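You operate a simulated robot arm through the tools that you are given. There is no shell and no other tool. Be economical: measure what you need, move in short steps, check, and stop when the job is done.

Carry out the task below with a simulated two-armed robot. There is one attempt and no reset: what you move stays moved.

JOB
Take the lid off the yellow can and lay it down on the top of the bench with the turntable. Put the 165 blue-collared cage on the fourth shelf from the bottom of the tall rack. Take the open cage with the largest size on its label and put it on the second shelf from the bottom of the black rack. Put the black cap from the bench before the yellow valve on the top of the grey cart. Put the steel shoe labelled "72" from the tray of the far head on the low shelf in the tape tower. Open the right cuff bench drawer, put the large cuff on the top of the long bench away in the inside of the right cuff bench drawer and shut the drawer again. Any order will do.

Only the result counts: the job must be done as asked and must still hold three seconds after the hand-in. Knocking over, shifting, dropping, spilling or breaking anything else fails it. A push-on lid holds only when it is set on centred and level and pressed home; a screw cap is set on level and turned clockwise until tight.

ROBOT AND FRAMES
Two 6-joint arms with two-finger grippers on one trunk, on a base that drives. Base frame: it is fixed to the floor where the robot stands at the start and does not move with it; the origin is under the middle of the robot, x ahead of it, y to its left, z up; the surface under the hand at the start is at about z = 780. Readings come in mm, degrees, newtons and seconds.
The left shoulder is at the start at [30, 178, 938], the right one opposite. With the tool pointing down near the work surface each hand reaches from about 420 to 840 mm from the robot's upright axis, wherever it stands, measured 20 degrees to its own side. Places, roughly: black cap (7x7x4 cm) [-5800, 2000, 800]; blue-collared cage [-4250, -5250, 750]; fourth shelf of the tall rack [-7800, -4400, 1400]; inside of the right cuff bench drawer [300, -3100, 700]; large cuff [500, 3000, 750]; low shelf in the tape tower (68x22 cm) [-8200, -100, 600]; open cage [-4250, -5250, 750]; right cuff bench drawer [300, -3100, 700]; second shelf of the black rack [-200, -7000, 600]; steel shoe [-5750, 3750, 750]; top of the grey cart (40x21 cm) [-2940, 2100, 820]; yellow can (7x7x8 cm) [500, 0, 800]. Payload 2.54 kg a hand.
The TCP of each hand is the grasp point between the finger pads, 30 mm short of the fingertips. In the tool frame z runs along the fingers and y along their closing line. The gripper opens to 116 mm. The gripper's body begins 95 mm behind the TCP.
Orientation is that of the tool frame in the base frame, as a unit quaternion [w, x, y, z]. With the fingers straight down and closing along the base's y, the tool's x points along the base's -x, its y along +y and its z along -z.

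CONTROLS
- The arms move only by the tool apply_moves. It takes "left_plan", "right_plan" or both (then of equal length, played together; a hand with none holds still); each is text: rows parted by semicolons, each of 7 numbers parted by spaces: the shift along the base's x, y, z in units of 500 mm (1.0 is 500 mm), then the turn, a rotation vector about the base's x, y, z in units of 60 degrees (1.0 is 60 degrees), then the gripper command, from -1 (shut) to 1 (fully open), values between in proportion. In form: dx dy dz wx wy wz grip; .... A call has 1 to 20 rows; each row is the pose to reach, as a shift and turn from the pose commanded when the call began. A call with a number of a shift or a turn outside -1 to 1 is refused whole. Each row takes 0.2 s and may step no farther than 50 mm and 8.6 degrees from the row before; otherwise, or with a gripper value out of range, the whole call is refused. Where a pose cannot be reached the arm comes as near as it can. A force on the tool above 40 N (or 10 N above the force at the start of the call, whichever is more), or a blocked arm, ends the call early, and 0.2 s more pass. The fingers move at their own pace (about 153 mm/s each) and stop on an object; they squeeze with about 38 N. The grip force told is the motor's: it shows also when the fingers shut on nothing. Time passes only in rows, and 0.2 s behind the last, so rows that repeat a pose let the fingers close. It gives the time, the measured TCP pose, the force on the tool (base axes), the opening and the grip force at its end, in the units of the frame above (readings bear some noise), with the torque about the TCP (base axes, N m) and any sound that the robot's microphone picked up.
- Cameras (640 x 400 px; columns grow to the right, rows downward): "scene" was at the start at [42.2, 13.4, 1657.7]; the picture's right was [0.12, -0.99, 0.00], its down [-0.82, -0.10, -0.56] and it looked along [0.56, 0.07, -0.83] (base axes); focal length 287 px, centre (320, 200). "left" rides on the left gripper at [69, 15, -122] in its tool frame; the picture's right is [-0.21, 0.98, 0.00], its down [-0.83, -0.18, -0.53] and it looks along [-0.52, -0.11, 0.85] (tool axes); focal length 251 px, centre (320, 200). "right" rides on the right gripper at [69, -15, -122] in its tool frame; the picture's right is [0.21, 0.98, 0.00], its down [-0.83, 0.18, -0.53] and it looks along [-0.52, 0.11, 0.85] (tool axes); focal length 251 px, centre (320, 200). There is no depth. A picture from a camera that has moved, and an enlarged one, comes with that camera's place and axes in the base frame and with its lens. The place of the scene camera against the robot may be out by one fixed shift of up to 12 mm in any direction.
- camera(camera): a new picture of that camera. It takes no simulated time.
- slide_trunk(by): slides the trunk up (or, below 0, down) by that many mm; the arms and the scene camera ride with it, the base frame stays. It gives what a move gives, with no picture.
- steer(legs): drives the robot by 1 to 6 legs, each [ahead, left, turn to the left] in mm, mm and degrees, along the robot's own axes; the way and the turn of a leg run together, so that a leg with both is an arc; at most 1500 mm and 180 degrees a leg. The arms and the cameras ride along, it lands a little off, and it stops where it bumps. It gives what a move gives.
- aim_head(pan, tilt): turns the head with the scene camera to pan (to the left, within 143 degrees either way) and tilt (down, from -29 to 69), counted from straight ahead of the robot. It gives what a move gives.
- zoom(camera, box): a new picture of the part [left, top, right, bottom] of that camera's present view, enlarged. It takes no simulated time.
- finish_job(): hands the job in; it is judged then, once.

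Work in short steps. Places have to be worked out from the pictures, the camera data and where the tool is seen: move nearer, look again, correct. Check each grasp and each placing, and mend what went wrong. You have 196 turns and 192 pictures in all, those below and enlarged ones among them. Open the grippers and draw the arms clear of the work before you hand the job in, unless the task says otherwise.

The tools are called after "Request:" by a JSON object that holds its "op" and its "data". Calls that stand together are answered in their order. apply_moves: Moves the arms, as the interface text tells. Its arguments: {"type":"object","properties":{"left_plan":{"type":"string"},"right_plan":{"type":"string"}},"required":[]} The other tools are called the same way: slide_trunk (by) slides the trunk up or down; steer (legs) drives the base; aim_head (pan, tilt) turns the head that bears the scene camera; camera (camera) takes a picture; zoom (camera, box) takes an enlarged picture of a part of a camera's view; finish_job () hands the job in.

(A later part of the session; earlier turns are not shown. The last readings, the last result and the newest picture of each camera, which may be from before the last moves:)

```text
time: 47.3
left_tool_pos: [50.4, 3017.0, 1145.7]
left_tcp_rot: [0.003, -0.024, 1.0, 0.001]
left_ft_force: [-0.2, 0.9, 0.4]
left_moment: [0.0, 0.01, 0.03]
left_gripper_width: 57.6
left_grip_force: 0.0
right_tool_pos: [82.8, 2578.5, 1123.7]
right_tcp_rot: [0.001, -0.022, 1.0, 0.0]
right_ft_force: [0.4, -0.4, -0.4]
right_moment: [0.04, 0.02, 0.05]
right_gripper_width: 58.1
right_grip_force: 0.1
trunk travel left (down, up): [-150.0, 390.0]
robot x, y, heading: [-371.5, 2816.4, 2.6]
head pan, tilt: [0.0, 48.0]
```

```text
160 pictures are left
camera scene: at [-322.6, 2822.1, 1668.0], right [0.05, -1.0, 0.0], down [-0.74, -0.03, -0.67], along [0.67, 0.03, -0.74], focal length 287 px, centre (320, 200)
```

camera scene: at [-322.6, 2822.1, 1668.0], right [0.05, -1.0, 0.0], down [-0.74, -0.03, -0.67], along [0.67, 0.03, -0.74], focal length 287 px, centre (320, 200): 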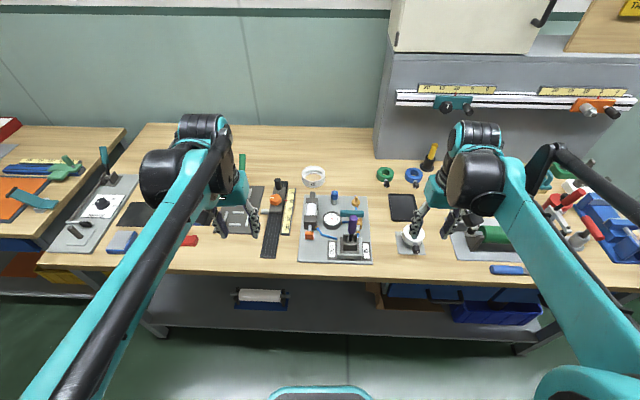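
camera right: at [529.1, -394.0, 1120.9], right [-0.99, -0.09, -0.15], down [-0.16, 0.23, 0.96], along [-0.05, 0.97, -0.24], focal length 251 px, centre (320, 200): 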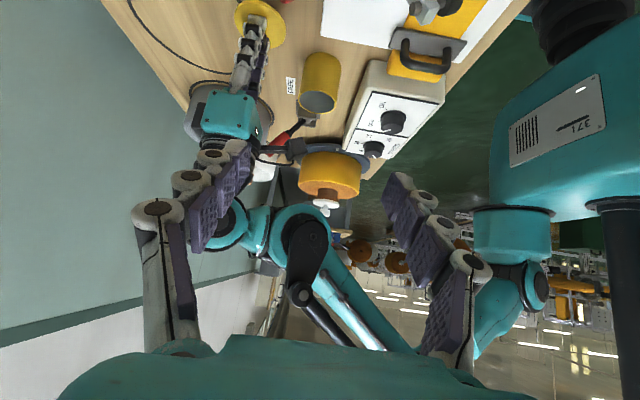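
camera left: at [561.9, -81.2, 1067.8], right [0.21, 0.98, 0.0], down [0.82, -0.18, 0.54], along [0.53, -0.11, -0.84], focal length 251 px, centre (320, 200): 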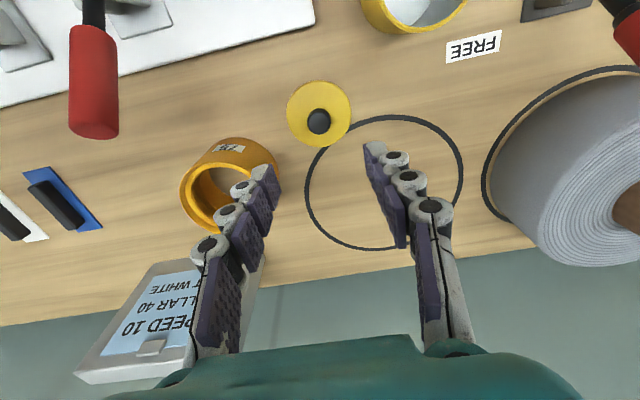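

I see rings on this bench: a white ring and small green/blue ones. I zoom in to find the large cuff.

Request:
{"op": "zoom", "data": {"camera": "scene", "box": [230, 140, 470, 290]}}

Request:
{"op": "zoom", "data": {"camera": "scene", "box": [0, 120, 320, 320]}}

Request:
{"op": "zoom", "data": {"camera": "scene", "box": [440, 130, 640, 255]}}

```text
2.67 times, centred on (350, 215) of scene
camera zoom: at [-322.6, 2822.1, 1668.0], right [0.05, -1.0, 0.0], down [-0.74, -0.03, -0.67], along [0.67, 0.03, -0.74], focal length 766 px, centre (240, 160)
```

zoom: 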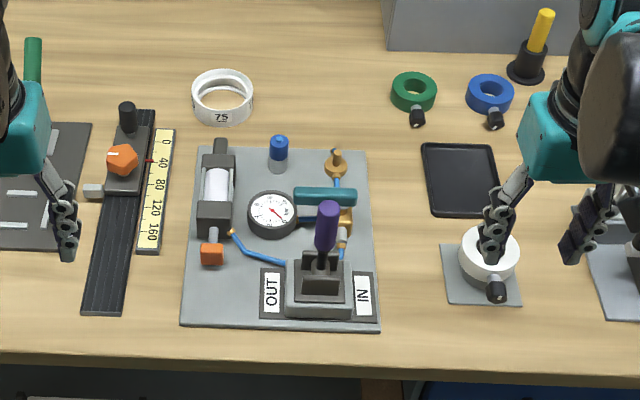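

```text
2.00 times, centred on (160, 220) of scene
camera zoom: at [-322.6, 2822.1, 1668.0], right [0.05, -1.0, 0.0], down [-0.74, -0.03, -0.67], along [0.67, 0.03, -0.74], focal length 574 px, centre (640, 160)
```

zoom: 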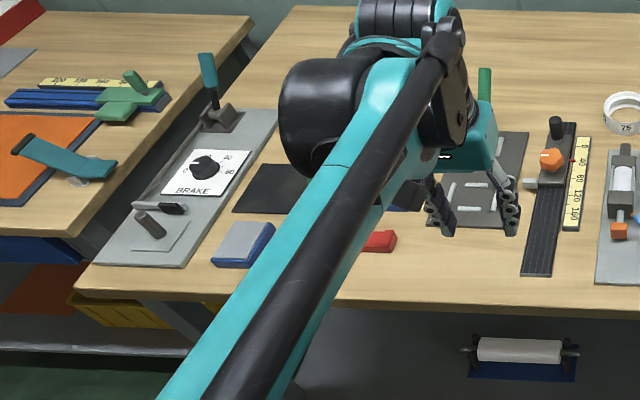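

```text
3.20 times, centred on (540, 192) of scene
camera zoom: at [-322.6, 2822.1, 1668.0], right [0.05, -1.0, 0.0], down [-0.74, -0.03, -0.67], along [0.67, 0.03, -0.74], focal length 919 px, centre (-384, 224)
```

zoom: 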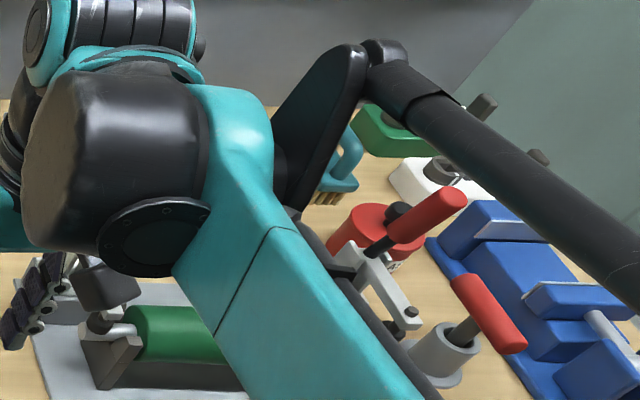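

I take both hand cameras to identify the cuffs by closer look.

Request:
{"op": "camera", "data": {"camera": "right"}}

Request:
{"op": "camera", "data": {"camera": "left"}}

```text
156 pictures are left
camera right: at [14.2, 2559.5, 1244.8], right [-0.26, 0.97, 0.0], down [0.82, 0.22, 0.53], along [0.52, 0.14, -0.84], focal length 251 px, centre (320, 200)
```

right: 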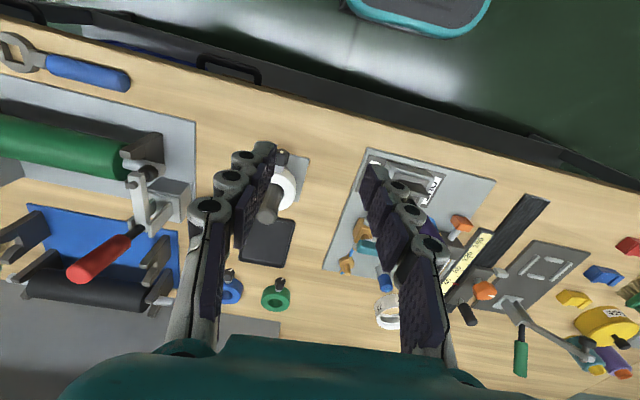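

```text
155 pictures are left
camera left: at [-19.7, 3029.8, 1268.0], right [0.17, 0.99, 0.0], down [0.83, -0.14, 0.54], along [0.53, -0.09, -0.84], focal length 251 px, centre (320, 200)
```

left: 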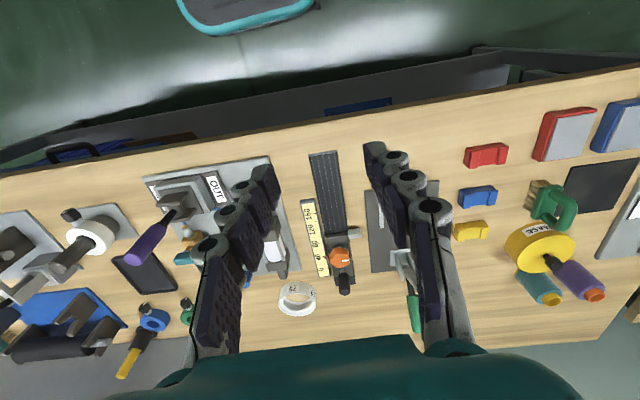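

The left camera shows a yellow cuff labelled "LARGE" around [513,3509]. I drive left by 550 mm, straighten the heading and look again.

Request:
{"op": "steer", "data": {"legs": [[50, 550, -2.8]]}}

Request:
{"op": "camera", "data": {"camera": "left"}}

Request:
{"op": "camera", "data": {"camera": "scene"}}

```text
time: 50.5
left_tool_pos: [105.2, 3543.4, 1144.7]
left_tcp_rot: [0.004, 0.007, 1.0, 0.0]
left_ft_force: [-0.8, 0.3, 0.0]
left_moment: [-0.02, 0.01, 0.0]
left_gripper_width: 58.1
left_grip_force: 0.1
right_tool_pos: [109.3, 3102.9, 1123.5]
right_tcp_rot: [0.001, 0.009, 1.0, -0.001]
right_ft_force: [0.1, -0.6, 0.3]
right_moment: [-0.03, 0.0, -0.03]
right_gripper_width: 57.9
right_grip_force: 0.2
trunk travel left (down, up): [-150.0, 390.0]
robot x, y, heading: [-328.6, 3369.3, -0.6]
head pan, tilt: [0.0, 48.0]
```

```text
154 pictures are left
camera left: at [35.3, 3559.9, 1267.8], right [0.23, 0.97, 0.0], down [0.82, -0.19, 0.54], along [0.53, -0.12, -0.84], focal length 251 px, centre (320, 200)
```

left: 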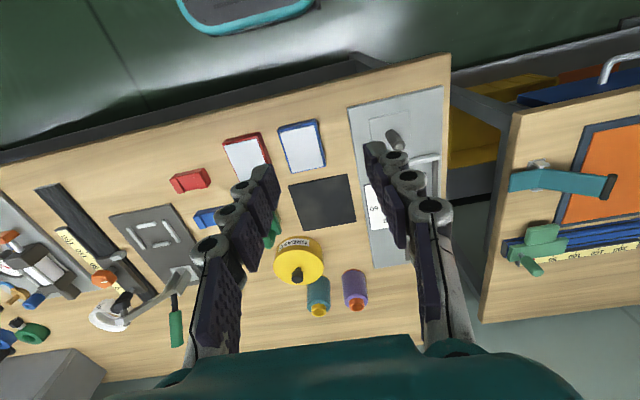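

```text
153 pictures are left
camera scene: at [-279.8, 3371.1, 1668.0], right [-0.01, -1.0, 0.0], down [-0.74, 0.01, -0.67], along [0.67, -0.01, -0.74], focal length 287 px, centre (320, 200)
```

scene: 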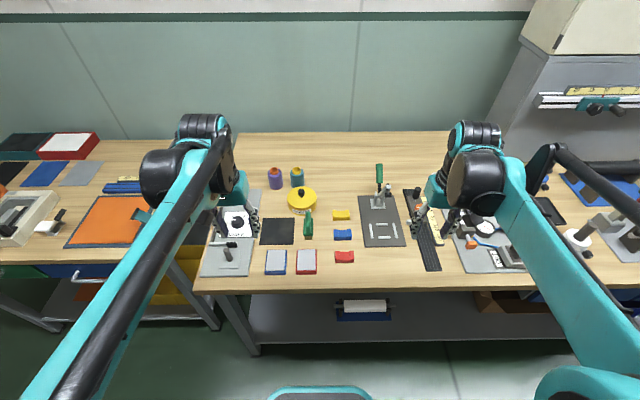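

The yellow "LARGE" cuff with a black knob is near [505,3410]. I zoom, then move the left hand above it.

Request:
{"op": "zoom", "data": {"camera": "left", "box": [220, 200, 380, 300]}}

Request:
{"op": "apply_moves", "data": {"left_plan": "0.08 -0.03 0 0 0 0 0.5; 0.16 -0.06 0 0 0 0 1; 0.24 -0.09 0 0 0 0 1; 0.32 -0.12 0 0 0 0 1; 0.4 -0.16 -0.01 0 0 0 1; 0.48 -0.2 -0.03 0 0 0 1; 0.56 -0.22 -0.06 0 0 0 1; 0.64 -0.24 -0.1 0 0 0 1; 0.7 -0.25 -0.15 0 0 0 1; 0.72 -0.26 -0.22 0 0 0 1; 0.74 -0.26 -0.28 0 0 0 1"}}

Request:
{"op": "camera", "data": {"camera": "left"}}

```text
4.00 times, centred on (300, 250) of left
camera zoom: at [35.3, 3559.9, 1267.8], right [0.23, 0.97, 0.0], down [0.82, -0.19, 0.54], along [0.53, -0.12, -0.84], focal length 1006 px, centre (400, 0)
```

zoom: 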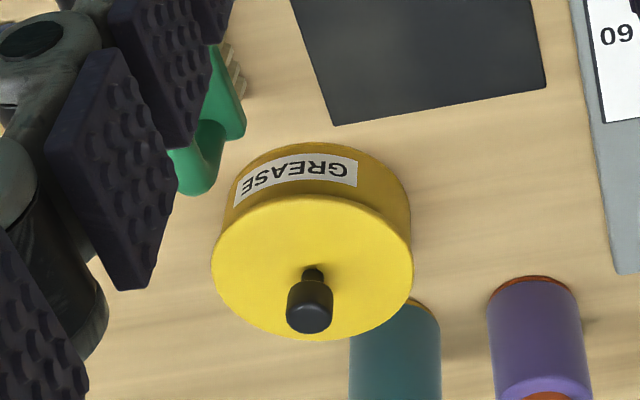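

```text
time: 52.9
left_tool_pos: [460.0, 3415.6, 996.8]
left_tcp_rot: [0.003, 0.004, 1.0, 0.0]
left_ft_force: [0.5, 0.2, -0.4]
left_moment: [0.0, 0.04, 0.01]
left_gripper_width: 116.1
left_grip_force: 0.1
left hand out of reach, approached as far as the arm can: row 9, 10, 11
right_tool_pos: [111.8, 3102.2, 1123.3]
right_tcp_rot: [0.001, 0.009, 1.0, 0.0]
right_ft_force: [0.3, 0.1, -0.5]
right_moment: [0.0, 0.03, 0.01]
right_gripper_width: 58.2
right_grip_force: 0.1
trunk travel left (down, up): [-150.0, 390.0]
robot x, y, heading: [-332.3, 3366.0, -0.7]
head pan, tilt: [0.0, 48.0]
```

```text
151 pictures are left
camera left: at [389.7, 3432.4, 1119.9], right [0.23, 0.97, 0.0], down [0.82, -0.19, 0.54], along [0.53, -0.12, -0.84], focal length 251 px, centre (320, 200)
```

left: 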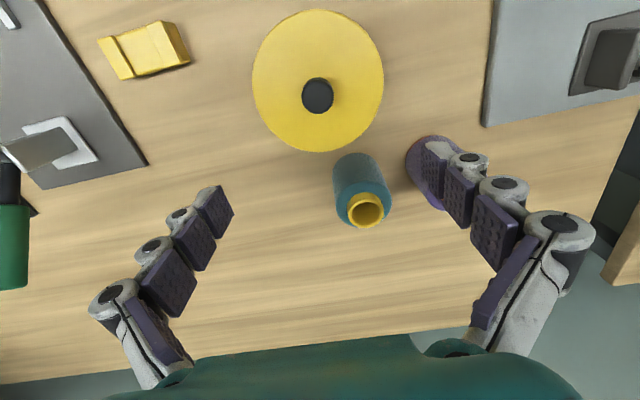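

That is a grease tin, not the cuff. I zoom over the rest of the bench to find the cuffs.

Request:
{"op": "zoom", "data": {"camera": "scene", "box": [180, 130, 460, 305]}}

Request:
{"op": "zoom", "data": {"camera": "left", "box": [0, 0, 250, 156]}}

Request:
{"op": "camera", "data": {"camera": "right"}}

```text
2.29 times, centred on (320, 218) of scene
camera zoom: at [-278.4, 3370.5, 1667.9], right [-0.01, -1.0, 0.0], down [-0.74, 0.01, -0.67], along [0.67, -0.01, -0.74], focal length 656 px, centre (320, 160)
```

zoom: 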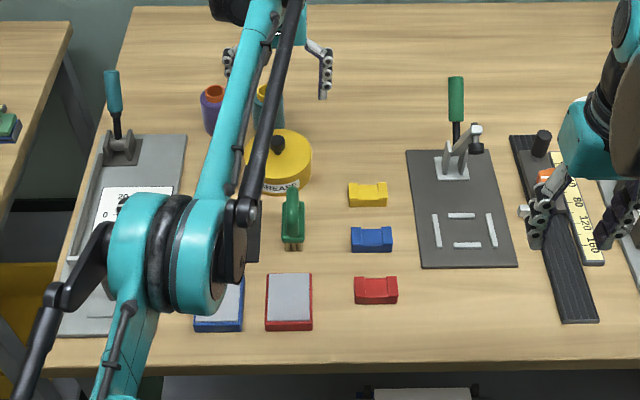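

```text
2.56 times, centred on (125, 78) of left
camera zoom: at [389.7, 3432.4, 1119.9], right [0.23, 0.97, 0.0], down [0.82, -0.19, 0.54], along [0.53, -0.12, -0.84], focal length 644 px, centre (819, 512)
```

zoom: 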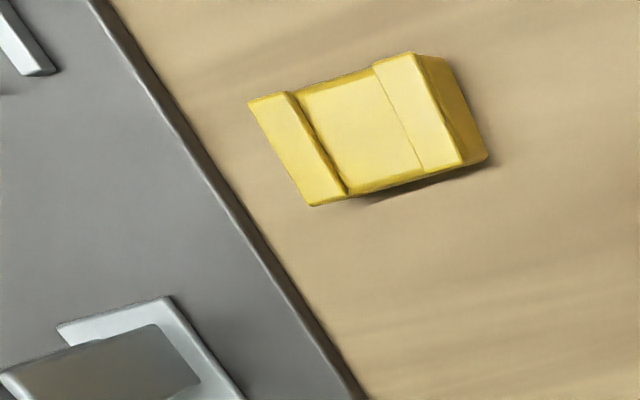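

```text
148 pictures are left
camera right: at [41.9, 3087.8, 1244.4], right [-0.2, 0.98, 0.0], down [0.83, 0.17, 0.53], along [0.52, 0.1, -0.85], focal length 251 px, centre (320, 200)
```

right: 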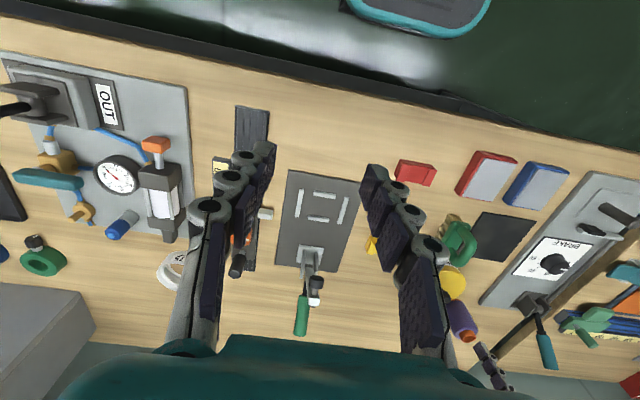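

The rings with valve stubs (green, blue, white) by the IN/OUT air panel look like inflatable cuffs. I retract the left hand and drive right for a close view.

Request:
{"op": "apply_moves", "data": {"left_plan": "-0.02 0 0.08 0 0 0 0; -0.08 0.01 0.15 0 0 0 0; -0.16 0.02 0.2 0 0 0 0; -0.24 0.04 0.24 0 0 0 0; -0.32 0.08 0.26 0 0 0 0; -0.4 0.12 0.28 0 0 0 0; -0.48 0.16 0.28 0 0 0 0; -0.56 0.2 0.28 0 0 0 0; -0.64 0.23 0.28 0 0 0 0; -0.7 0.25 0.28 0 0 0 0"}}

Request:
{"op": "steer", "data": {"legs": [[60, -750, 0.5]]}}

Request:
{"op": "camera", "data": {"camera": "right"}}

Request:
{"op": "camera", "data": {"camera": "scene"}}

```text
time: 55.1
left_tool_pos: [105.1, 3542.9, 1139.8]
left_tcp_rot: [0.004, 0.006, 1.0, 0.001]
left_ft_force: [-0.4, -0.7, 1.5]
left_moment: [-0.05, -0.02, -0.02]
left_gripper_width: 57.8
left_grip_force: 0.1
right_tool_pos: [109.2, 3101.8, 1124.3]
right_tcp_rot: [0.001, 0.009, 1.0, 0.001]
right_ft_force: [-1.4, -0.5, 0.1]
right_moment: [-0.03, -0.05, -0.04]
right_gripper_width: 58.0
right_grip_force: 0.0
trunk travel left (down, up): [-150.0, 390.0]
robot x, y, heading: [-327.5, 3364.2, -0.9]
head pan, tilt: [0.0, 48.0]
```

```text
time: 59.1
left_tool_pos: [157.7, 2805.2, 1140.4]
left_tcp_rot: [0.003, 0.001, 1.0, 0.001]
left_ft_force: [-0.6, -0.2, 0.8]
left_moment: [0.02, -0.02, 0.02]
left_gripper_width: 58.0
left_grip_force: 0.0
right_tool_pos: [166.3, 2364.9, 1122.1]
right_tcp_rot: [0.001, 0.004, 1.0, 0.0]
right_ft_force: [-0.3, -1.2, 0.7]
right_moment: [0.05, 0.0, 0.03]
right_gripper_width: 58.0
right_grip_force: 0.0
trunk travel left (down, up): [-150.0, 390.0]
robot x, y, heading: [-270.9, 2626.7, -0.2]
head pan, tilt: [0.0, 48.0]
```

```text
147 pictures are left
camera right: at [97.4, 2349.9, 1244.6], right [-0.21, 0.98, 0.0], down [0.83, 0.18, 0.54], along [0.52, 0.11, -0.84], focal length 251 px, centre (320, 200)
```

right: 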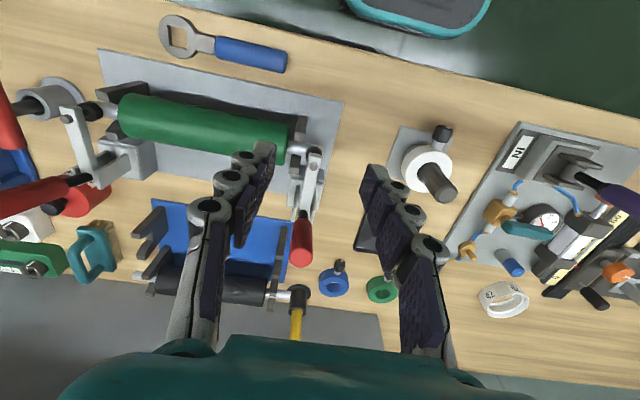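

```text
146 pictures are left
camera scene: at [-225.9, 2629.2, 1668.0], right [-0.01, -1.0, 0.0], down [-0.74, 0.0, -0.67], along [0.67, 0.0, -0.74], focal length 287 px, centre (320, 200)
```

scene: 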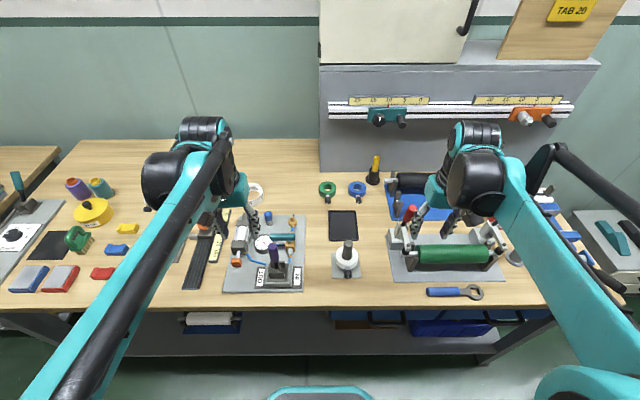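

I zoom on the three cuffs to compare sizes.

Request:
{"op": "zoom", "data": {"camera": "scene", "box": [300, 160, 412, 230]}}

Request:
{"op": "zoom", "data": {"camera": "scene", "box": [300, 220, 412, 290]}}

Request:
{"op": "zoom", "data": {"camera": "right", "box": [300, 230, 540, 380]}}

```text
5.71 times, centred on (356, 195) of scene
camera zoom: at [-225.9, 2629.2, 1668.0], right [-0.01, -1.0, 0.0], down [-0.74, 0.0, -0.67], along [0.67, 0.0, -0.74], focal length 1641 px, centre (114, 229)
```

zoom: 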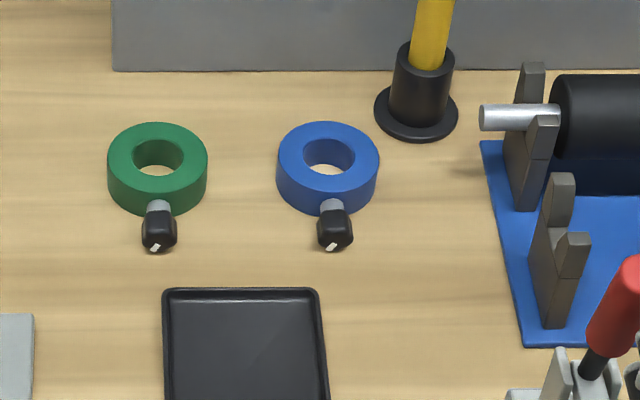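

```text
5.71 times, centred on (356, 255) of scene
camera zoom: at [-225.9, 2629.2, 1668.0], right [-0.01, -1.0, 0.0], down [-0.74, 0.0, -0.67], along [0.67, 0.0, -0.74], focal length 1641 px, centre (114, -114)
```

zoom: 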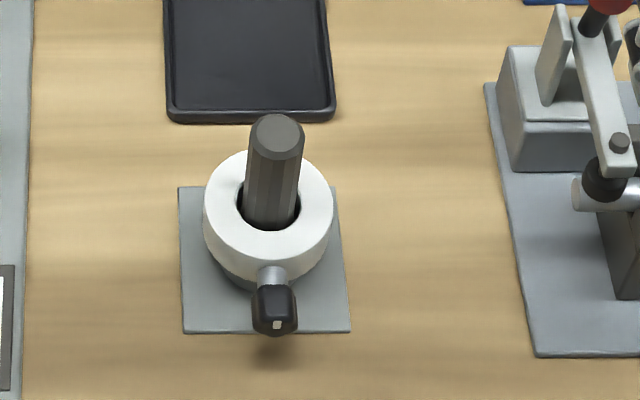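

```text
2.67 times, centred on (420, 305) of right
camera zoom: at [97.4, 2349.9, 1244.6], right [-0.21, 0.98, 0.0], down [0.83, 0.18, 0.54], along [0.52, 0.11, -0.84], focal length 670 px, centre (53, -80)
```

zoom: 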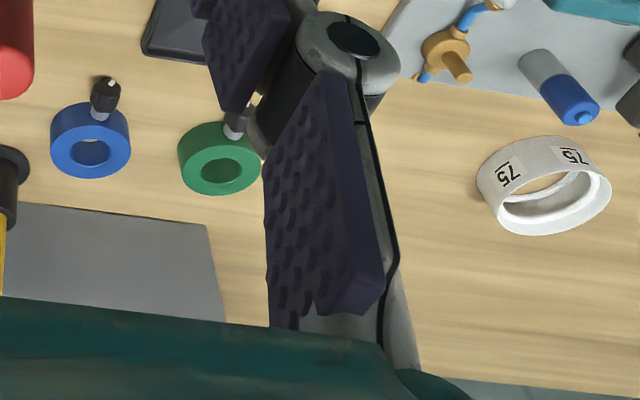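

These three are knob-locked rings of equal size, perhaps shaft collars. The zoom is sharp, so I look from here at the cuff bench far right to learn what its cuffs look like.

Request:
{"op": "aim_head", "data": {"pan": -84, "tilt": 5}}

Request:
{"op": "camera", "data": {"camera": "scene"}}

Request:
{"op": "zoom", "data": {"camera": "scene", "box": [260, 190, 380, 265]}}

```text
time: 60.7
left_tool_pos: [157.6, 2805.6, 1141.4]
left_tcp_rot: [0.004, 0.001, 1.0, 0.002]
left_ft_force: [0.0, 0.5, -0.9]
left_moment: [0.05, 0.0, 0.0]
left_gripper_width: 58.0
left_grip_force: 0.1
right_tool_pos: [166.9, 2364.9, 1124.1]
right_tcp_rot: [0.001, 0.003, 1.0, 0.0]
right_ft_force: [0.5, 0.5, 0.4]
right_moment: [0.03, 0.03, 0.02]
right_gripper_width: 58.2
right_grip_force: 0.0
trunk travel left (down, up): [-150.0, 390.0]
robot x, y, heading: [-278.5, 2624.7, -0.1]
head pan, tilt: [-84.0, 5.0]
```

```text
142 pictures are left
camera scene: at [-295.5, 2538.9, 1735.2], right [-0.99, -0.1, 0.0], down [-0.01, 0.09, -1.0], along [0.1, -0.99, -0.09], focal length 287 px, centre (320, 200)
```

scene: 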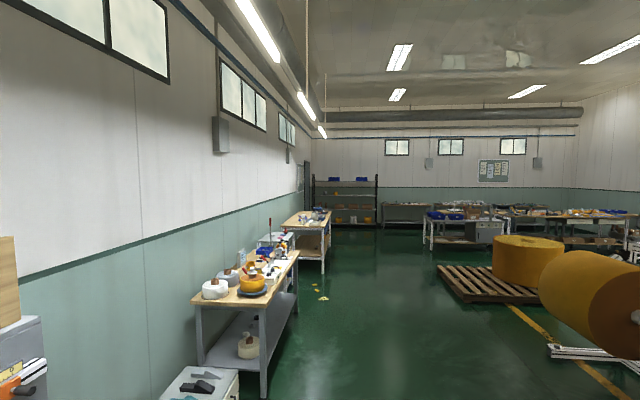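

```text
5.33 times, centred on (320, 228) of scene
camera zoom: at [-295.5, 2538.9, 1735.2], right [-0.99, -0.1, 0.0], down [-0.01, 0.09, -1.0], along [0.1, -0.99, -0.09], focal length 1531 px, centre (320, 53)
```

zoom: 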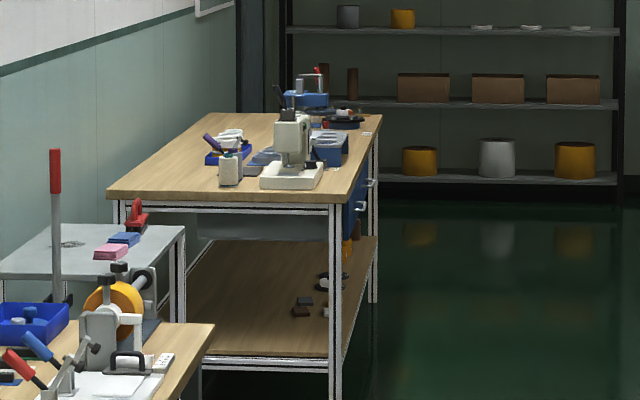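

The far bench is the cuff bench with blue drawers facing the aisle. Before leaving, I look at the right end of this long bench.

Request:
{"op": "aim_head", "data": {"pan": -38, "tilt": 40}}

Request:
{"op": "camera", "data": {"camera": "scene"}}

Request:
{"op": "zoom", "data": {"camera": "right", "box": [0, 80, 240, 290]}}

```text
time: 61.8
left_tool_pos: [157.2, 2807.5, 1141.4]
left_tcp_rot: [0.004, 0.001, 1.0, 0.0]
left_ft_force: [0.3, 0.3, -0.7]
left_moment: [-0.04, -0.03, 0.0]
left_gripper_width: 58.0
left_grip_force: 0.1
right_tool_pos: [165.9, 2364.7, 1123.5]
right_tcp_rot: [0.001, 0.004, 1.0, 0.0]
right_ft_force: [-0.1, -0.7, 0.0]
right_moment: [-0.01, -0.05, -0.04]
right_gripper_width: 57.6
right_grip_force: 0.1
trunk travel left (down, up): [-150.0, 390.0]
robot x, y, heading: [-273.8, 2625.2, -0.2]
head pan, tilt: [-38.0, 40.0]
```

```text
140 pictures are left
camera scene: at [-238.0, 2577.5, 1679.5], right [-0.62, -0.78, 0.0], down [-0.5, 0.4, -0.77], along [0.6, -0.48, -0.64], focal length 287 px, centre (320, 200)
```

scene: 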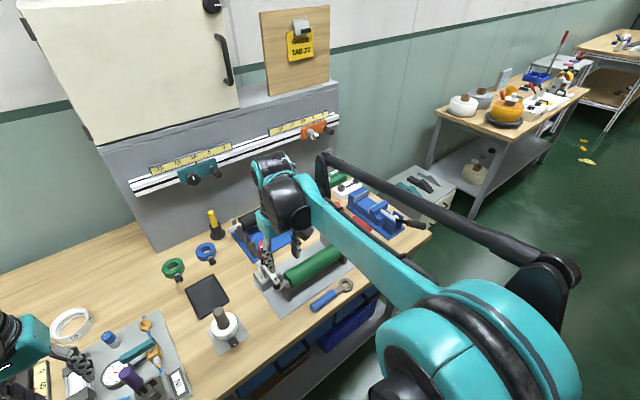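

```text
1.90 times, centred on (120, 185) of right
camera zoom: at [97.4, 2350.4, 1244.8], right [-0.21, 0.98, 0.0], down [0.83, 0.18, 0.54], along [0.52, 0.11, -0.84], focal length 479 px, centre (701, 229)
```

zoom: 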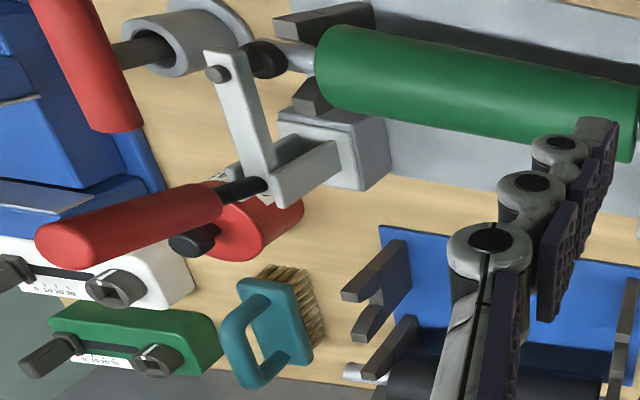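

No clear cuff here yet; I drive to the cuff bench to see what cuffs look like (its front edge is at about x=126).

Request:
{"op": "steer", "data": {"legs": [[-100, 0, 0], [0, -1380, 0], [0, -1380, 0], [0, -1380, 0], [0, -1380, 0]]}}

Request:
{"op": "aim_head", "data": {"pan": 0, "tilt": 40}}

Request:
{"op": "camera", "data": {"camera": "scene"}}

```text
time: 88.6
left_tool_pos: [7.2, -2650.4, 1140.6]
left_tcp_rot: [0.004, 0.014, 1.0, 0.001]
left_ft_force: [0.5, -0.2, 0.9]
left_moment: [0.0, -0.02, 0.01]
left_gripper_width: 57.8
left_grip_force: 0.0
right_tool_pos: [6.4, -3090.3, 1122.7]
right_tcp_rot: [0.001, 0.016, 1.0, 0.0]
right_ft_force: [0.7, -0.2, 0.1]
right_moment: [0.0, 0.0, -0.02]
right_gripper_width: 58.1
right_grip_force: 0.0
trunk travel left (down, up): [-150.0, 390.0]
robot x, y, heading: [-430.8, -2819.3, -1.8]
head pan, tilt: [-38.0, 40.0]
```

```text
time: 89.6
left_tool_pos: [9.4, -2650.4, 1140.8]
left_tcp_rot: [0.004, 0.012, 1.0, 0.001]
left_ft_force: [0.7, 0.8, 0.3]
left_moment: [0.03, 0.02, 0.0]
left_gripper_width: 58.1
left_grip_force: 0.0
right_tool_pos: [5.2, -3090.2, 1123.7]
right_tcp_rot: [0.001, 0.016, 1.0, 0.0]
right_ft_force: [-0.2, 0.4, 0.5]
right_moment: [0.01, 0.0, -0.03]
right_gripper_width: 57.8
right_grip_force: 0.1
trunk travel left (down, up): [-150.0, 390.0]
robot x, y, heading: [-430.5, -2818.4, -1.8]
head pan, tilt: [0.0, 40.0]
```

```text
138 pictures are left
camera scene: at [-373.5, -2816.9, 1679.4], right [-0.03, -1.0, 0.0], down [-0.64, 0.02, -0.77], along [0.77, -0.02, -0.64], focal length 287 px, centre (320, 200)
```

scene: 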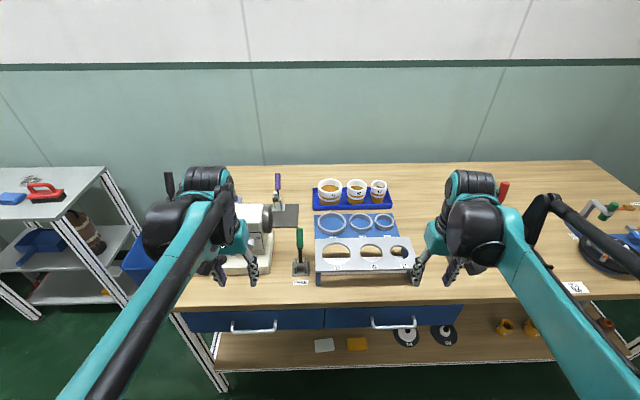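

Request:
{"op": "zoom", "data": {"camera": "scene", "box": [240, 165, 480, 315]}}

Request:
{"op": "zoom", "data": {"camera": "scene", "box": [170, 280, 490, 380]}}

```text
2.67 times, centred on (360, 240) of scene
camera zoom: at [-373.5, -2816.9, 1679.4], right [-0.03, -1.0, 0.0], down [-0.64, 0.02, -0.77], along [0.77, -0.02, -0.64], focal length 766 px, centre (213, 93)
```

zoom: 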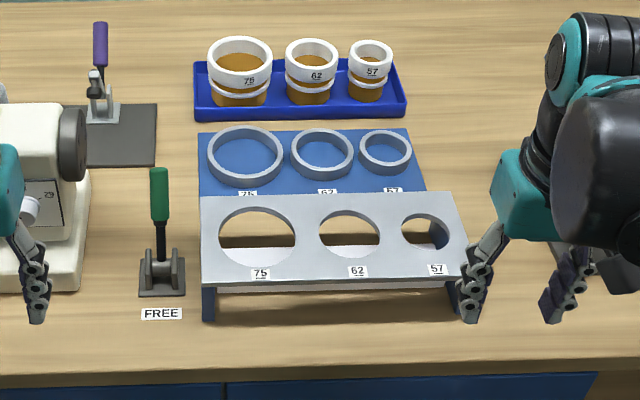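

```text
2.00 times, centred on (330, 330) of scene
camera zoom: at [-373.5, -2816.9, 1679.4], right [-0.03, -1.0, 0.0], down [-0.64, 0.02, -0.77], along [0.77, -0.02, -0.64], focal length 574 px, centre (300, -60)
```

zoom: 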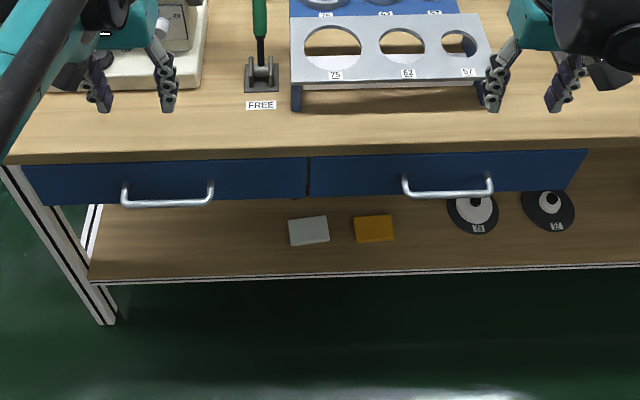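

Now it is clear: the cuffs are the white rings marked 75/62/57, so the white "75" ring on the long bench is the large cuff. I drive back to fetch it (at about [607,2906]).

Request:
{"op": "steer", "data": {"legs": [[0, 0, 1.8], [0, 1370, 0], [0, 1370, 0], [0, 1370, 0], [0, 1370, 0], [230, 0, 0]]}}

Request:
{"op": "camera", "data": {"camera": "scene"}}

Request:
{"op": "camera", "data": {"camera": "left"}}

```text
time: 117.4
left_tool_pos: [185.7, 2837.4, 1139.3]
left_tcp_rot: [0.003, -0.012, 1.0, 0.001]
left_ft_force: [-0.3, 0.3, -1.1]
left_moment: [-0.02, 0.03, 0.01]
left_gripper_width: 58.0
left_grip_force: 0.0
right_tool_pos: [205.6, 2397.9, 1122.6]
right_tcp_rot: [0.0, -0.009, 1.0, 0.0]
right_ft_force: [0.4, 0.9, 0.5]
right_moment: [0.01, 0.07, 0.02]
right_gripper_width: 58.1
right_grip_force: 0.1
trunk travel left (down, up): [-150.0, 390.0]
robot x, y, heading: [-244.1, 2646.3, 1.0]
head pan, tilt: [0.0, 40.0]
```

```text
135 pictures are left
camera scene: at [-186.8, 2652.4, 1679.4], right [0.02, -1.0, 0.0], down [-0.64, -0.01, -0.77], along [0.77, 0.01, -0.64], focal length 287 px, centre (320, 200)
```

scene: 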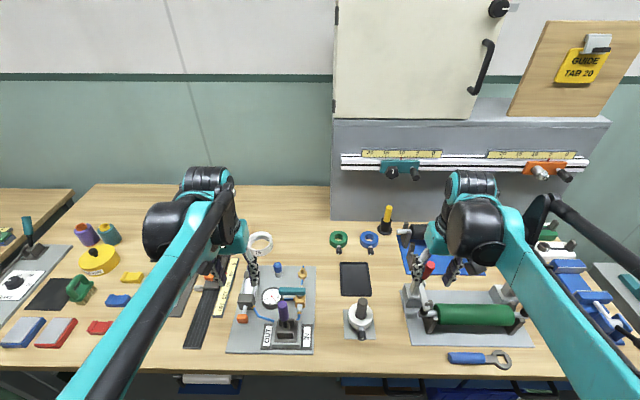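

```text
134 pictures are left
camera left: at [115.9, 2852.8, 1262.3], right [0.19, 0.98, 0.0], down [0.83, -0.16, 0.54], along [0.53, -0.1, -0.84], focal length 251 px, centre (320, 200)
```

left: 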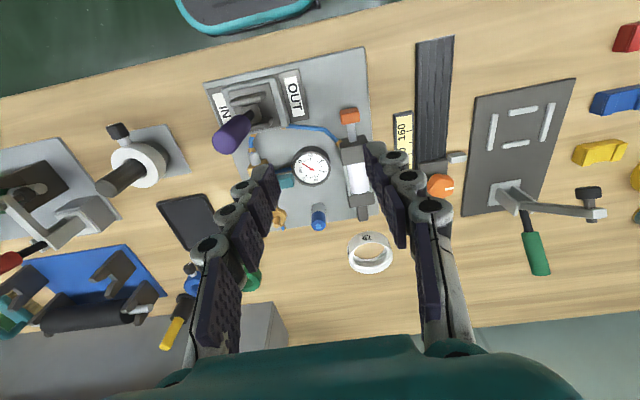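

Two views agree: the cuff is at about [595,2897]. I drive 80 mm ahead to bring it within reach, then move the left hand above its left wall.

Request:
{"op": "steer", "data": {"legs": [[85, 0, -1]]}}

Request:
{"op": "apply_moves", "data": {"left_plan": "0.08 0.01 0 0 0 0 0; 0.16 0.02 0 0 0 0 0; 0.24 0.03 0 0 0 0 0; 0.32 0.04 0 0 0 0 0; 0.4 0.05 -0.02 0 0 0 0; 0.48 0.06 -0.05 0 0 0 0; 0.55 0.07 -0.1 0 0 0 0; 0.6 0.08 -0.16 0 0 0 0; 0.62 0.09 -0.24 0 0 0 0; 0.62 0.1 -0.32 0 0 0 0"}}

Request:
{"op": "camera", "data": {"camera": "left"}}

```text
time: 118.5
left_tool_pos: [273.4, 2831.8, 1140.4]
left_tcp_rot: [0.003, -0.001, 1.0, 0.001]
left_ft_force: [0.8, 0.9, -0.5]
left_moment: [0.01, 0.04, -0.01]
left_gripper_width: 58.1
left_grip_force: 0.1
right_tool_pos: [285.7, 2389.4, 1121.6]
right_tcp_rot: [0.001, 0.001, 1.0, -0.001]
right_ft_force: [0.4, -0.5, -0.3]
right_moment: [0.02, 0.04, 0.01]
right_gripper_width: 57.9
right_grip_force: 0.0
trunk travel left (down, up): [-150.0, 390.0]
robot x, y, heading: [-158.1, 2650.5, -0.2]
head pan, tilt: [0.0, 40.0]
```

```text
time: 120.7
left_tool_pos: [584.0, 2881.1, 977.0]
left_tcp_rot: [0.004, -0.002, 1.0, 0.001]
left_ft_force: [0.8, 0.6, 0.1]
left_moment: [0.02, -0.01, -0.03]
left_gripper_width: 58.0
left_grip_force: 0.1
right_tool_pos: [283.4, 2391.1, 1123.7]
right_tcp_rot: [0.001, 0.001, 1.0, 0.0]
right_ft_force: [-0.3, 0.4, 0.3]
right_moment: [-0.01, 0.04, 0.01]
right_gripper_width: 58.3
right_grip_force: 0.1
trunk travel left (down, up): [-150.0, 390.0]
robot x, y, heading: [-160.4, 2646.2, -0.1]
head pan, tilt: [0.0, 40.0]
```

```text
133 pictures are left
camera left: at [514.1, 2897.9, 1100.6], right [0.21, 0.98, 0.0], down [0.82, -0.18, 0.54], along [0.53, -0.11, -0.84], focal length 251 px, centre (320, 200)
```

left: 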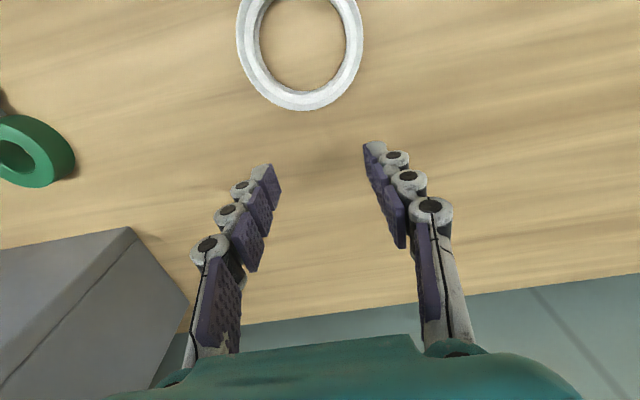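

The cuff now appears at x≈519 rather than 595, which conflicts with earlier views; I check with the scene camera.

Request:
{"op": "camera", "data": {"camera": "scene"}}

```text
132 pictures are left
camera scene: at [-102.6, 2652.5, 1679.4], right [0.0, -1.0, 0.0], down [-0.64, 0.0, -0.77], along [0.77, 0.0, -0.64], focal length 287 px, centre (320, 200)
```

scene: 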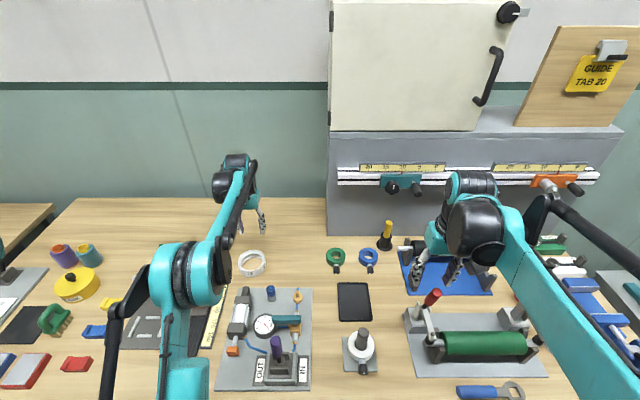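

All views agree if the bench top is higher than assumed: the cuff is at [519,2884] with its top near z≈880. I move the left hand above it, opened full.

Request:
{"op": "apply_moves", "data": {"left_plan": "-0.06 0.003 0 0 0 0 0.5; -0.13 0.006 0 0 0 0 1; -0.13 0.006 -0.02 0 0 0 1; -0.13 0.006 -0.04 0 0 0 1"}}

Request:
{"op": "camera", "data": {"camera": "left"}}

```text
time: 121.7
left_tool_pos: [518.1, 2882.5, 960.7]
left_tcp_rot: [0.005, -0.002, 1.0, 0.001]
left_ft_force: [0.4, 0.5, 0.2]
left_moment: [-0.01, -0.03, 0.0]
left_gripper_width: 116.1
left_grip_force: 0.0
right_tool_pos: [283.6, 2390.0, 1122.9]
right_tcp_rot: [0.001, 0.001, 1.0, -0.001]
right_ft_force: [-0.5, 0.6, 0.2]
right_moment: [-0.01, 0.0, 0.01]
right_gripper_width: 57.8
right_grip_force: 0.0
trunk travel left (down, up): [-150.0, 390.0]
robot x, y, heading: [-159.5, 2648.5, -0.0]
head pan, tilt: [0.0, 40.0]
```

```text
131 pictures are left
camera left: at [448.3, 2899.0, 1083.3], right [0.21, 0.98, 0.0], down [0.82, -0.18, 0.54], along [0.53, -0.11, -0.84], focal length 251 px, centre (320, 200)
```

left: 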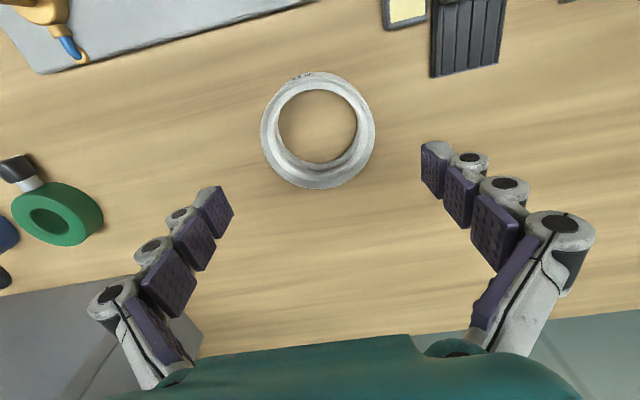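

The ring's height is still uncertain (845–880). I descend 45 mm straight and look again.

Request:
{"op": "apply_moves", "data": {"left_plan": "0 0.003 -0.045 0 0 0 1; 0 0.004 -0.09 0 0 0 1"}}

Request:
{"op": "camera", "data": {"camera": "left"}}

```text
time: 122.3
left_tool_pos: [517.7, 2886.6, 915.6]
left_tcp_rot: [0.004, -0.003, 1.0, 0.001]
left_ft_force: [0.6, -0.7, 0.4]
left_moment: [0.0, 0.01, 0.03]
left_gripper_width: 115.9
left_grip_force: 0.1
right_tool_pos: [284.9, 2390.4, 1122.9]
right_tcp_rot: [0.002, 0.001, 1.0, 0.0]
right_ft_force: [-0.1, 0.5, 0.0]
right_moment: [0.0, 0.02, -0.04]
right_gripper_width: 58.2
right_grip_force: 0.1
trunk travel left (down, up): [-150.0, 390.0]
robot x, y, heading: [-160.6, 2649.7, 0.0]
head pan, tilt: [0.0, 40.0]
```

```text
130 pictures are left
camera left: at [448.6, 2901.7, 1038.5], right [0.21, 0.98, 0.0], down [0.82, -0.18, 0.54], along [0.53, -0.11, -0.84], focal length 251 px, centre (320, 200)
```

left: 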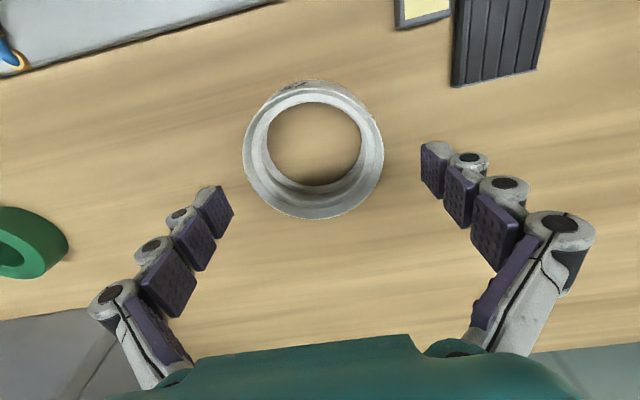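

Now the ring resolves to [512,2884], z≈870, diameter ~99 mm. I descend with the correction to TCP z≈887.

Request:
{"op": "apply_moves", "data": {"left_plan": "-0.006 -0.004 -0.02 0 0 0 1; -0.012 -0.005 -0.04 0 0 0 1; -0.012 -0.005 -0.056 0 0 0 1"}}

Request:
{"op": "camera", "data": {"camera": "left"}}

```text
time: 123.1
left_tool_pos: [511.0, 2882.8, 887.4]
left_tcp_rot: [0.004, -0.002, 1.0, 0.001]
left_ft_force: [0.5, -0.2, 0.3]
left_moment: [0.0, -0.01, 0.01]
left_gripper_width: 115.9
left_grip_force: 0.0
right_tool_pos: [284.8, 2389.7, 1123.4]
right_tcp_rot: [0.001, 0.001, 1.0, 0.0]
right_ft_force: [0.3, 0.2, 0.6]
right_moment: [0.0, 0.01, 0.02]
right_gripper_width: 57.9
right_grip_force: 0.0
trunk travel left (down, up): [-150.0, 390.0]
robot x, y, heading: [-161.8, 2646.1, -0.1]
head pan, tilt: [0.0, 40.0]
```

```text
129 pictures are left
camera left: at [441.7, 2899.4, 1010.1], right [0.21, 0.98, 0.0], down [0.82, -0.18, 0.54], along [0.53, -0.11, -0.84], focal length 251 px, centre (320, 200)
```

left: 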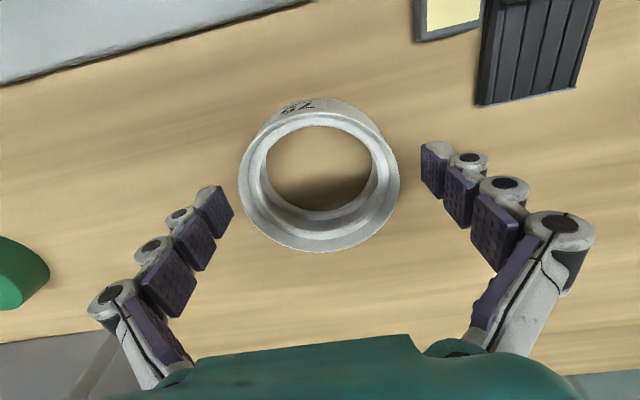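

The ring is well between the fingers, its rim some 16 mm below TCP. I lower 12 mm more and close.

Request:
{"op": "apply_moves", "data": {"left_plan": "0 0 -0.012 0 0 0 1; 0 0 -0.024 0 0 0 1; 0 0 -0.024 0 0 0 0.5; 0 0 -0.024 0 0 0 -0.2; 0 0 -0.024 0 0 0 -1; 0 0 -0.024 0 0 0 -1"}}

Request:
{"op": "camera", "data": {"camera": "left"}}

```text
time: 124.5
left_tool_pos: [511.3, 2882.3, 876.3]
left_tcp_rot: [0.004, -0.001, 1.0, 0.002]
left_ft_force: [3.3, 0.5, 8.7]
left_moment: [-0.24, -0.11, 0.01]
left_gripper_width: 90.6
left_grip_force: 38.2
right_tool_pos: [283.8, 2389.9, 1123.3]
right_tcp_rot: [0.001, 0.001, 1.0, 0.0]
right_ft_force: [0.4, 0.6, 0.3]
right_moment: [0.02, -0.03, -0.01]
right_gripper_width: 58.1
right_grip_force: 0.0
trunk travel left (down, up): [-150.0, 390.0]
robot x, y, heading: [-157.4, 2645.2, -0.1]
head pan, tilt: [0.0, 40.0]
```

```text
128 pictures are left
camera left: at [441.4, 2899.1, 998.6], right [0.21, 0.98, 0.0], down [0.82, -0.18, 0.54], along [0.53, -0.11, -0.84], focal length 251 px, centre (320, 200)
```

left: 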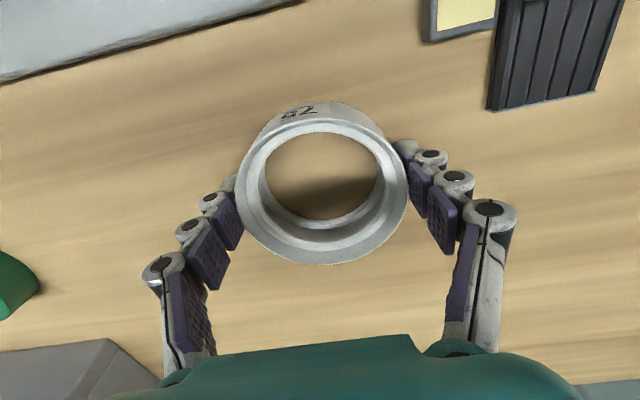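

Gripped at 90.6 mm. I lift and retract the hand to the stow pose.

Request:
{"op": "apply_moves", "data": {"left_plan": "0 0 0.05 0 0 0 -1; 0 0 0.12 0 0 0 -1; 0 0 0.2 0 0 0 -1; 0 0 0.29 0 0 0 -1; 0 0 0.38 0 0 0 -1; -0.06 -0.02 0.44 0 0 0 -1; -0.14 -0.03 0.48 0 0 0 -1; -0.22 -0.05 0.5 0 0 0 -1; -0.3 -0.06 0.5 0 0 0 -1; -0.38 -0.07 0.5 0 0 0 -1; -0.46 -0.08 0.5 0 0 0 -1"}}

Request:
{"op": "camera", "data": {"camera": "left"}}

```text
time: 126.9
left_tool_pos: [277.1, 2843.2, 1125.8]
left_tcp_rot: [0.005, -0.001, 1.0, 0.002]
left_ft_force: [-0.1, 0.0, -1.0]
left_moment: [-0.02, -0.04, 0.0]
left_gripper_width: 90.3
left_grip_force: 38.6
right_tool_pos: [282.2, 2390.5, 1123.8]
right_tcp_rot: [0.002, 0.001, 1.0, 0.0]
right_ft_force: [-0.3, 0.0, 0.2]
right_moment: [0.0, -0.05, 0.03]
right_gripper_width: 58.1
right_grip_force: 0.0
trunk travel left (down, up): [-150.0, 390.0]
robot x, y, heading: [-157.9, 2648.3, 0.1]
head pan, tilt: [0.0, 40.0]
```

```text
127 pictures are left
camera left: at [206.8, 2859.6, 1248.8], right [0.21, 0.98, 0.0], down [0.82, -0.18, 0.54], along [0.53, -0.11, -0.84], focal length 251 px, centre (320, 200)
```

left: 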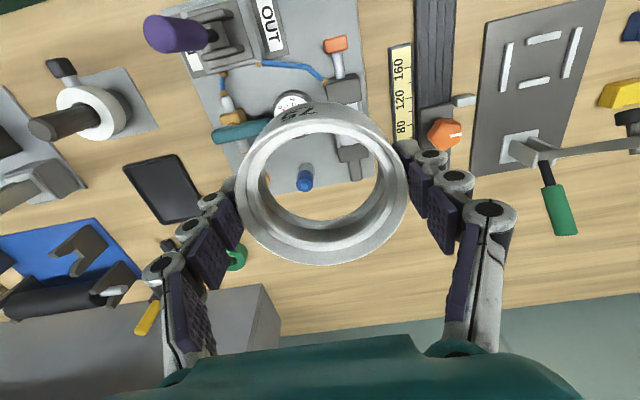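

Secure. I drive to the cuff bench again, keeping well clear at x≈-560.

Request:
{"op": "steer", "data": {"legs": [[-400, 0, 0], [0, -1385, 0], [0, -1385, 0], [0, -1385, 0], [0, -1385, 0]]}}

Request:
{"op": "camera", "data": {"camera": "scene"}}

Request:
{"op": "camera", "data": {"camera": "right"}}

```text
time: 155.4
left_tool_pos: [-113.4, -2689.1, 1125.8]
left_tcp_rot: [0.002, 0.006, 1.0, 0.001]
left_ft_force: [-0.6, -0.6, -0.8]
left_moment: [0.04, 0.02, -0.01]
left_gripper_width: 90.3
left_grip_force: 38.1
right_tool_pos: [-112.7, -3143.7, 1124.3]
right_tcp_rot: [0.002, 0.009, 1.0, 0.0]
right_ft_force: [0.2, 0.0, 0.0]
right_moment: [0.02, 0.04, 0.0]
right_gripper_width: 57.9
right_grip_force: 0.1
trunk travel left (down, up): [-150.0, 390.0]
robot x, y, heading: [-551.6, -2878.5, -1.0]
head pan, tilt: [0.0, 40.0]
```

```text
126 pictures are left
camera scene: at [-497.6, -2874.7, 1679.4], right [-0.02, -1.0, 0.0], down [-0.64, 0.01, -0.77], along [0.77, -0.01, -0.64], focal length 287 px, centre (320, 200)
```

scene: 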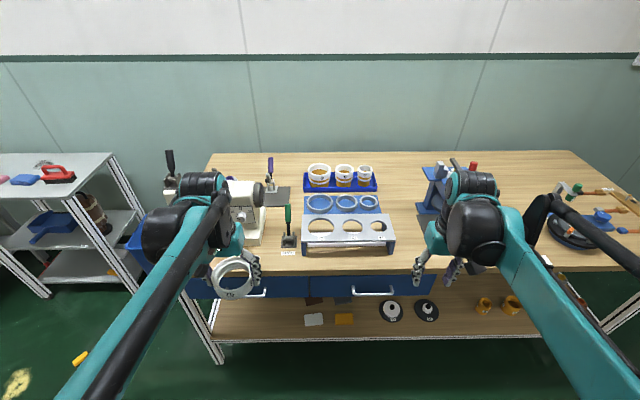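

```text
125 pictures are left
camera right: at [-183.4, -3157.4, 1244.7], right [-0.2, 0.98, 0.0], down [0.83, 0.17, 0.54], along [0.52, 0.1, -0.84], focal length 251 px, centre (320, 200)
```

right: 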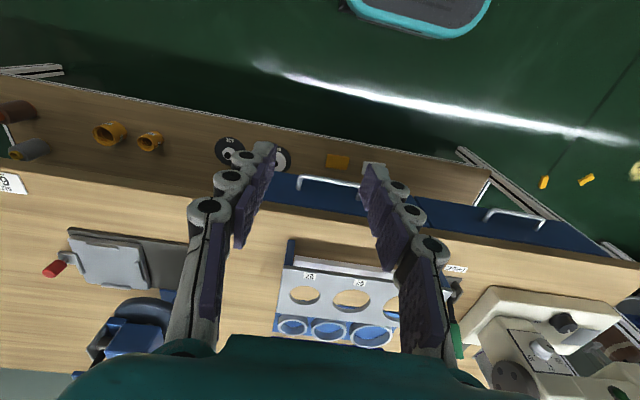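

Triangulated, the right drawer's handle is at about [87,-3078,738]. I zoom for its shape.

Request:
{"op": "zoom", "data": {"camera": "scene", "box": [280, 250, 460, 330]}}

Request:
{"op": "zoom", "data": {"camera": "right", "box": [270, 150, 450, 250]}}

```text
3.56 times, centred on (370, 290) of scene
camera zoom: at [-497.6, -2874.7, 1679.4], right [-0.02, -1.0, 0.0], down [-0.64, 0.01, -0.77], along [0.77, -0.01, -0.64], focal length 1021 px, centre (142, -120)
```

zoom: 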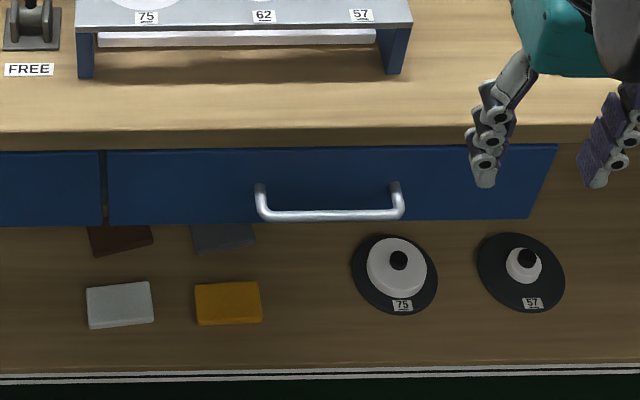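

```text
3.56 times, centred on (360, 200) of right
camera zoom: at [-183.4, -3157.4, 1244.7], right [-0.2, 0.98, 0.0], down [0.83, 0.17, 0.54], along [0.52, 0.1, -0.84], focal length 894 px, centre (178, 200)
```

zoom: 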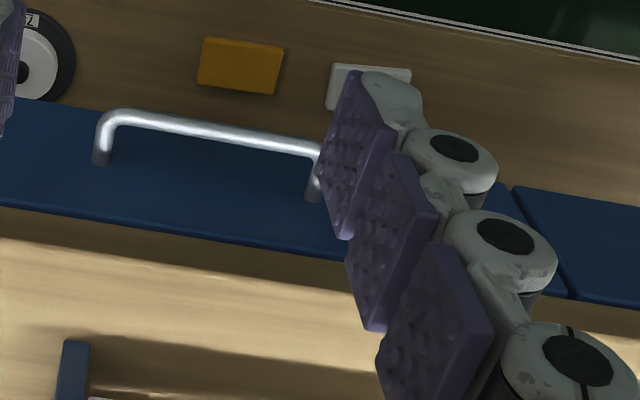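

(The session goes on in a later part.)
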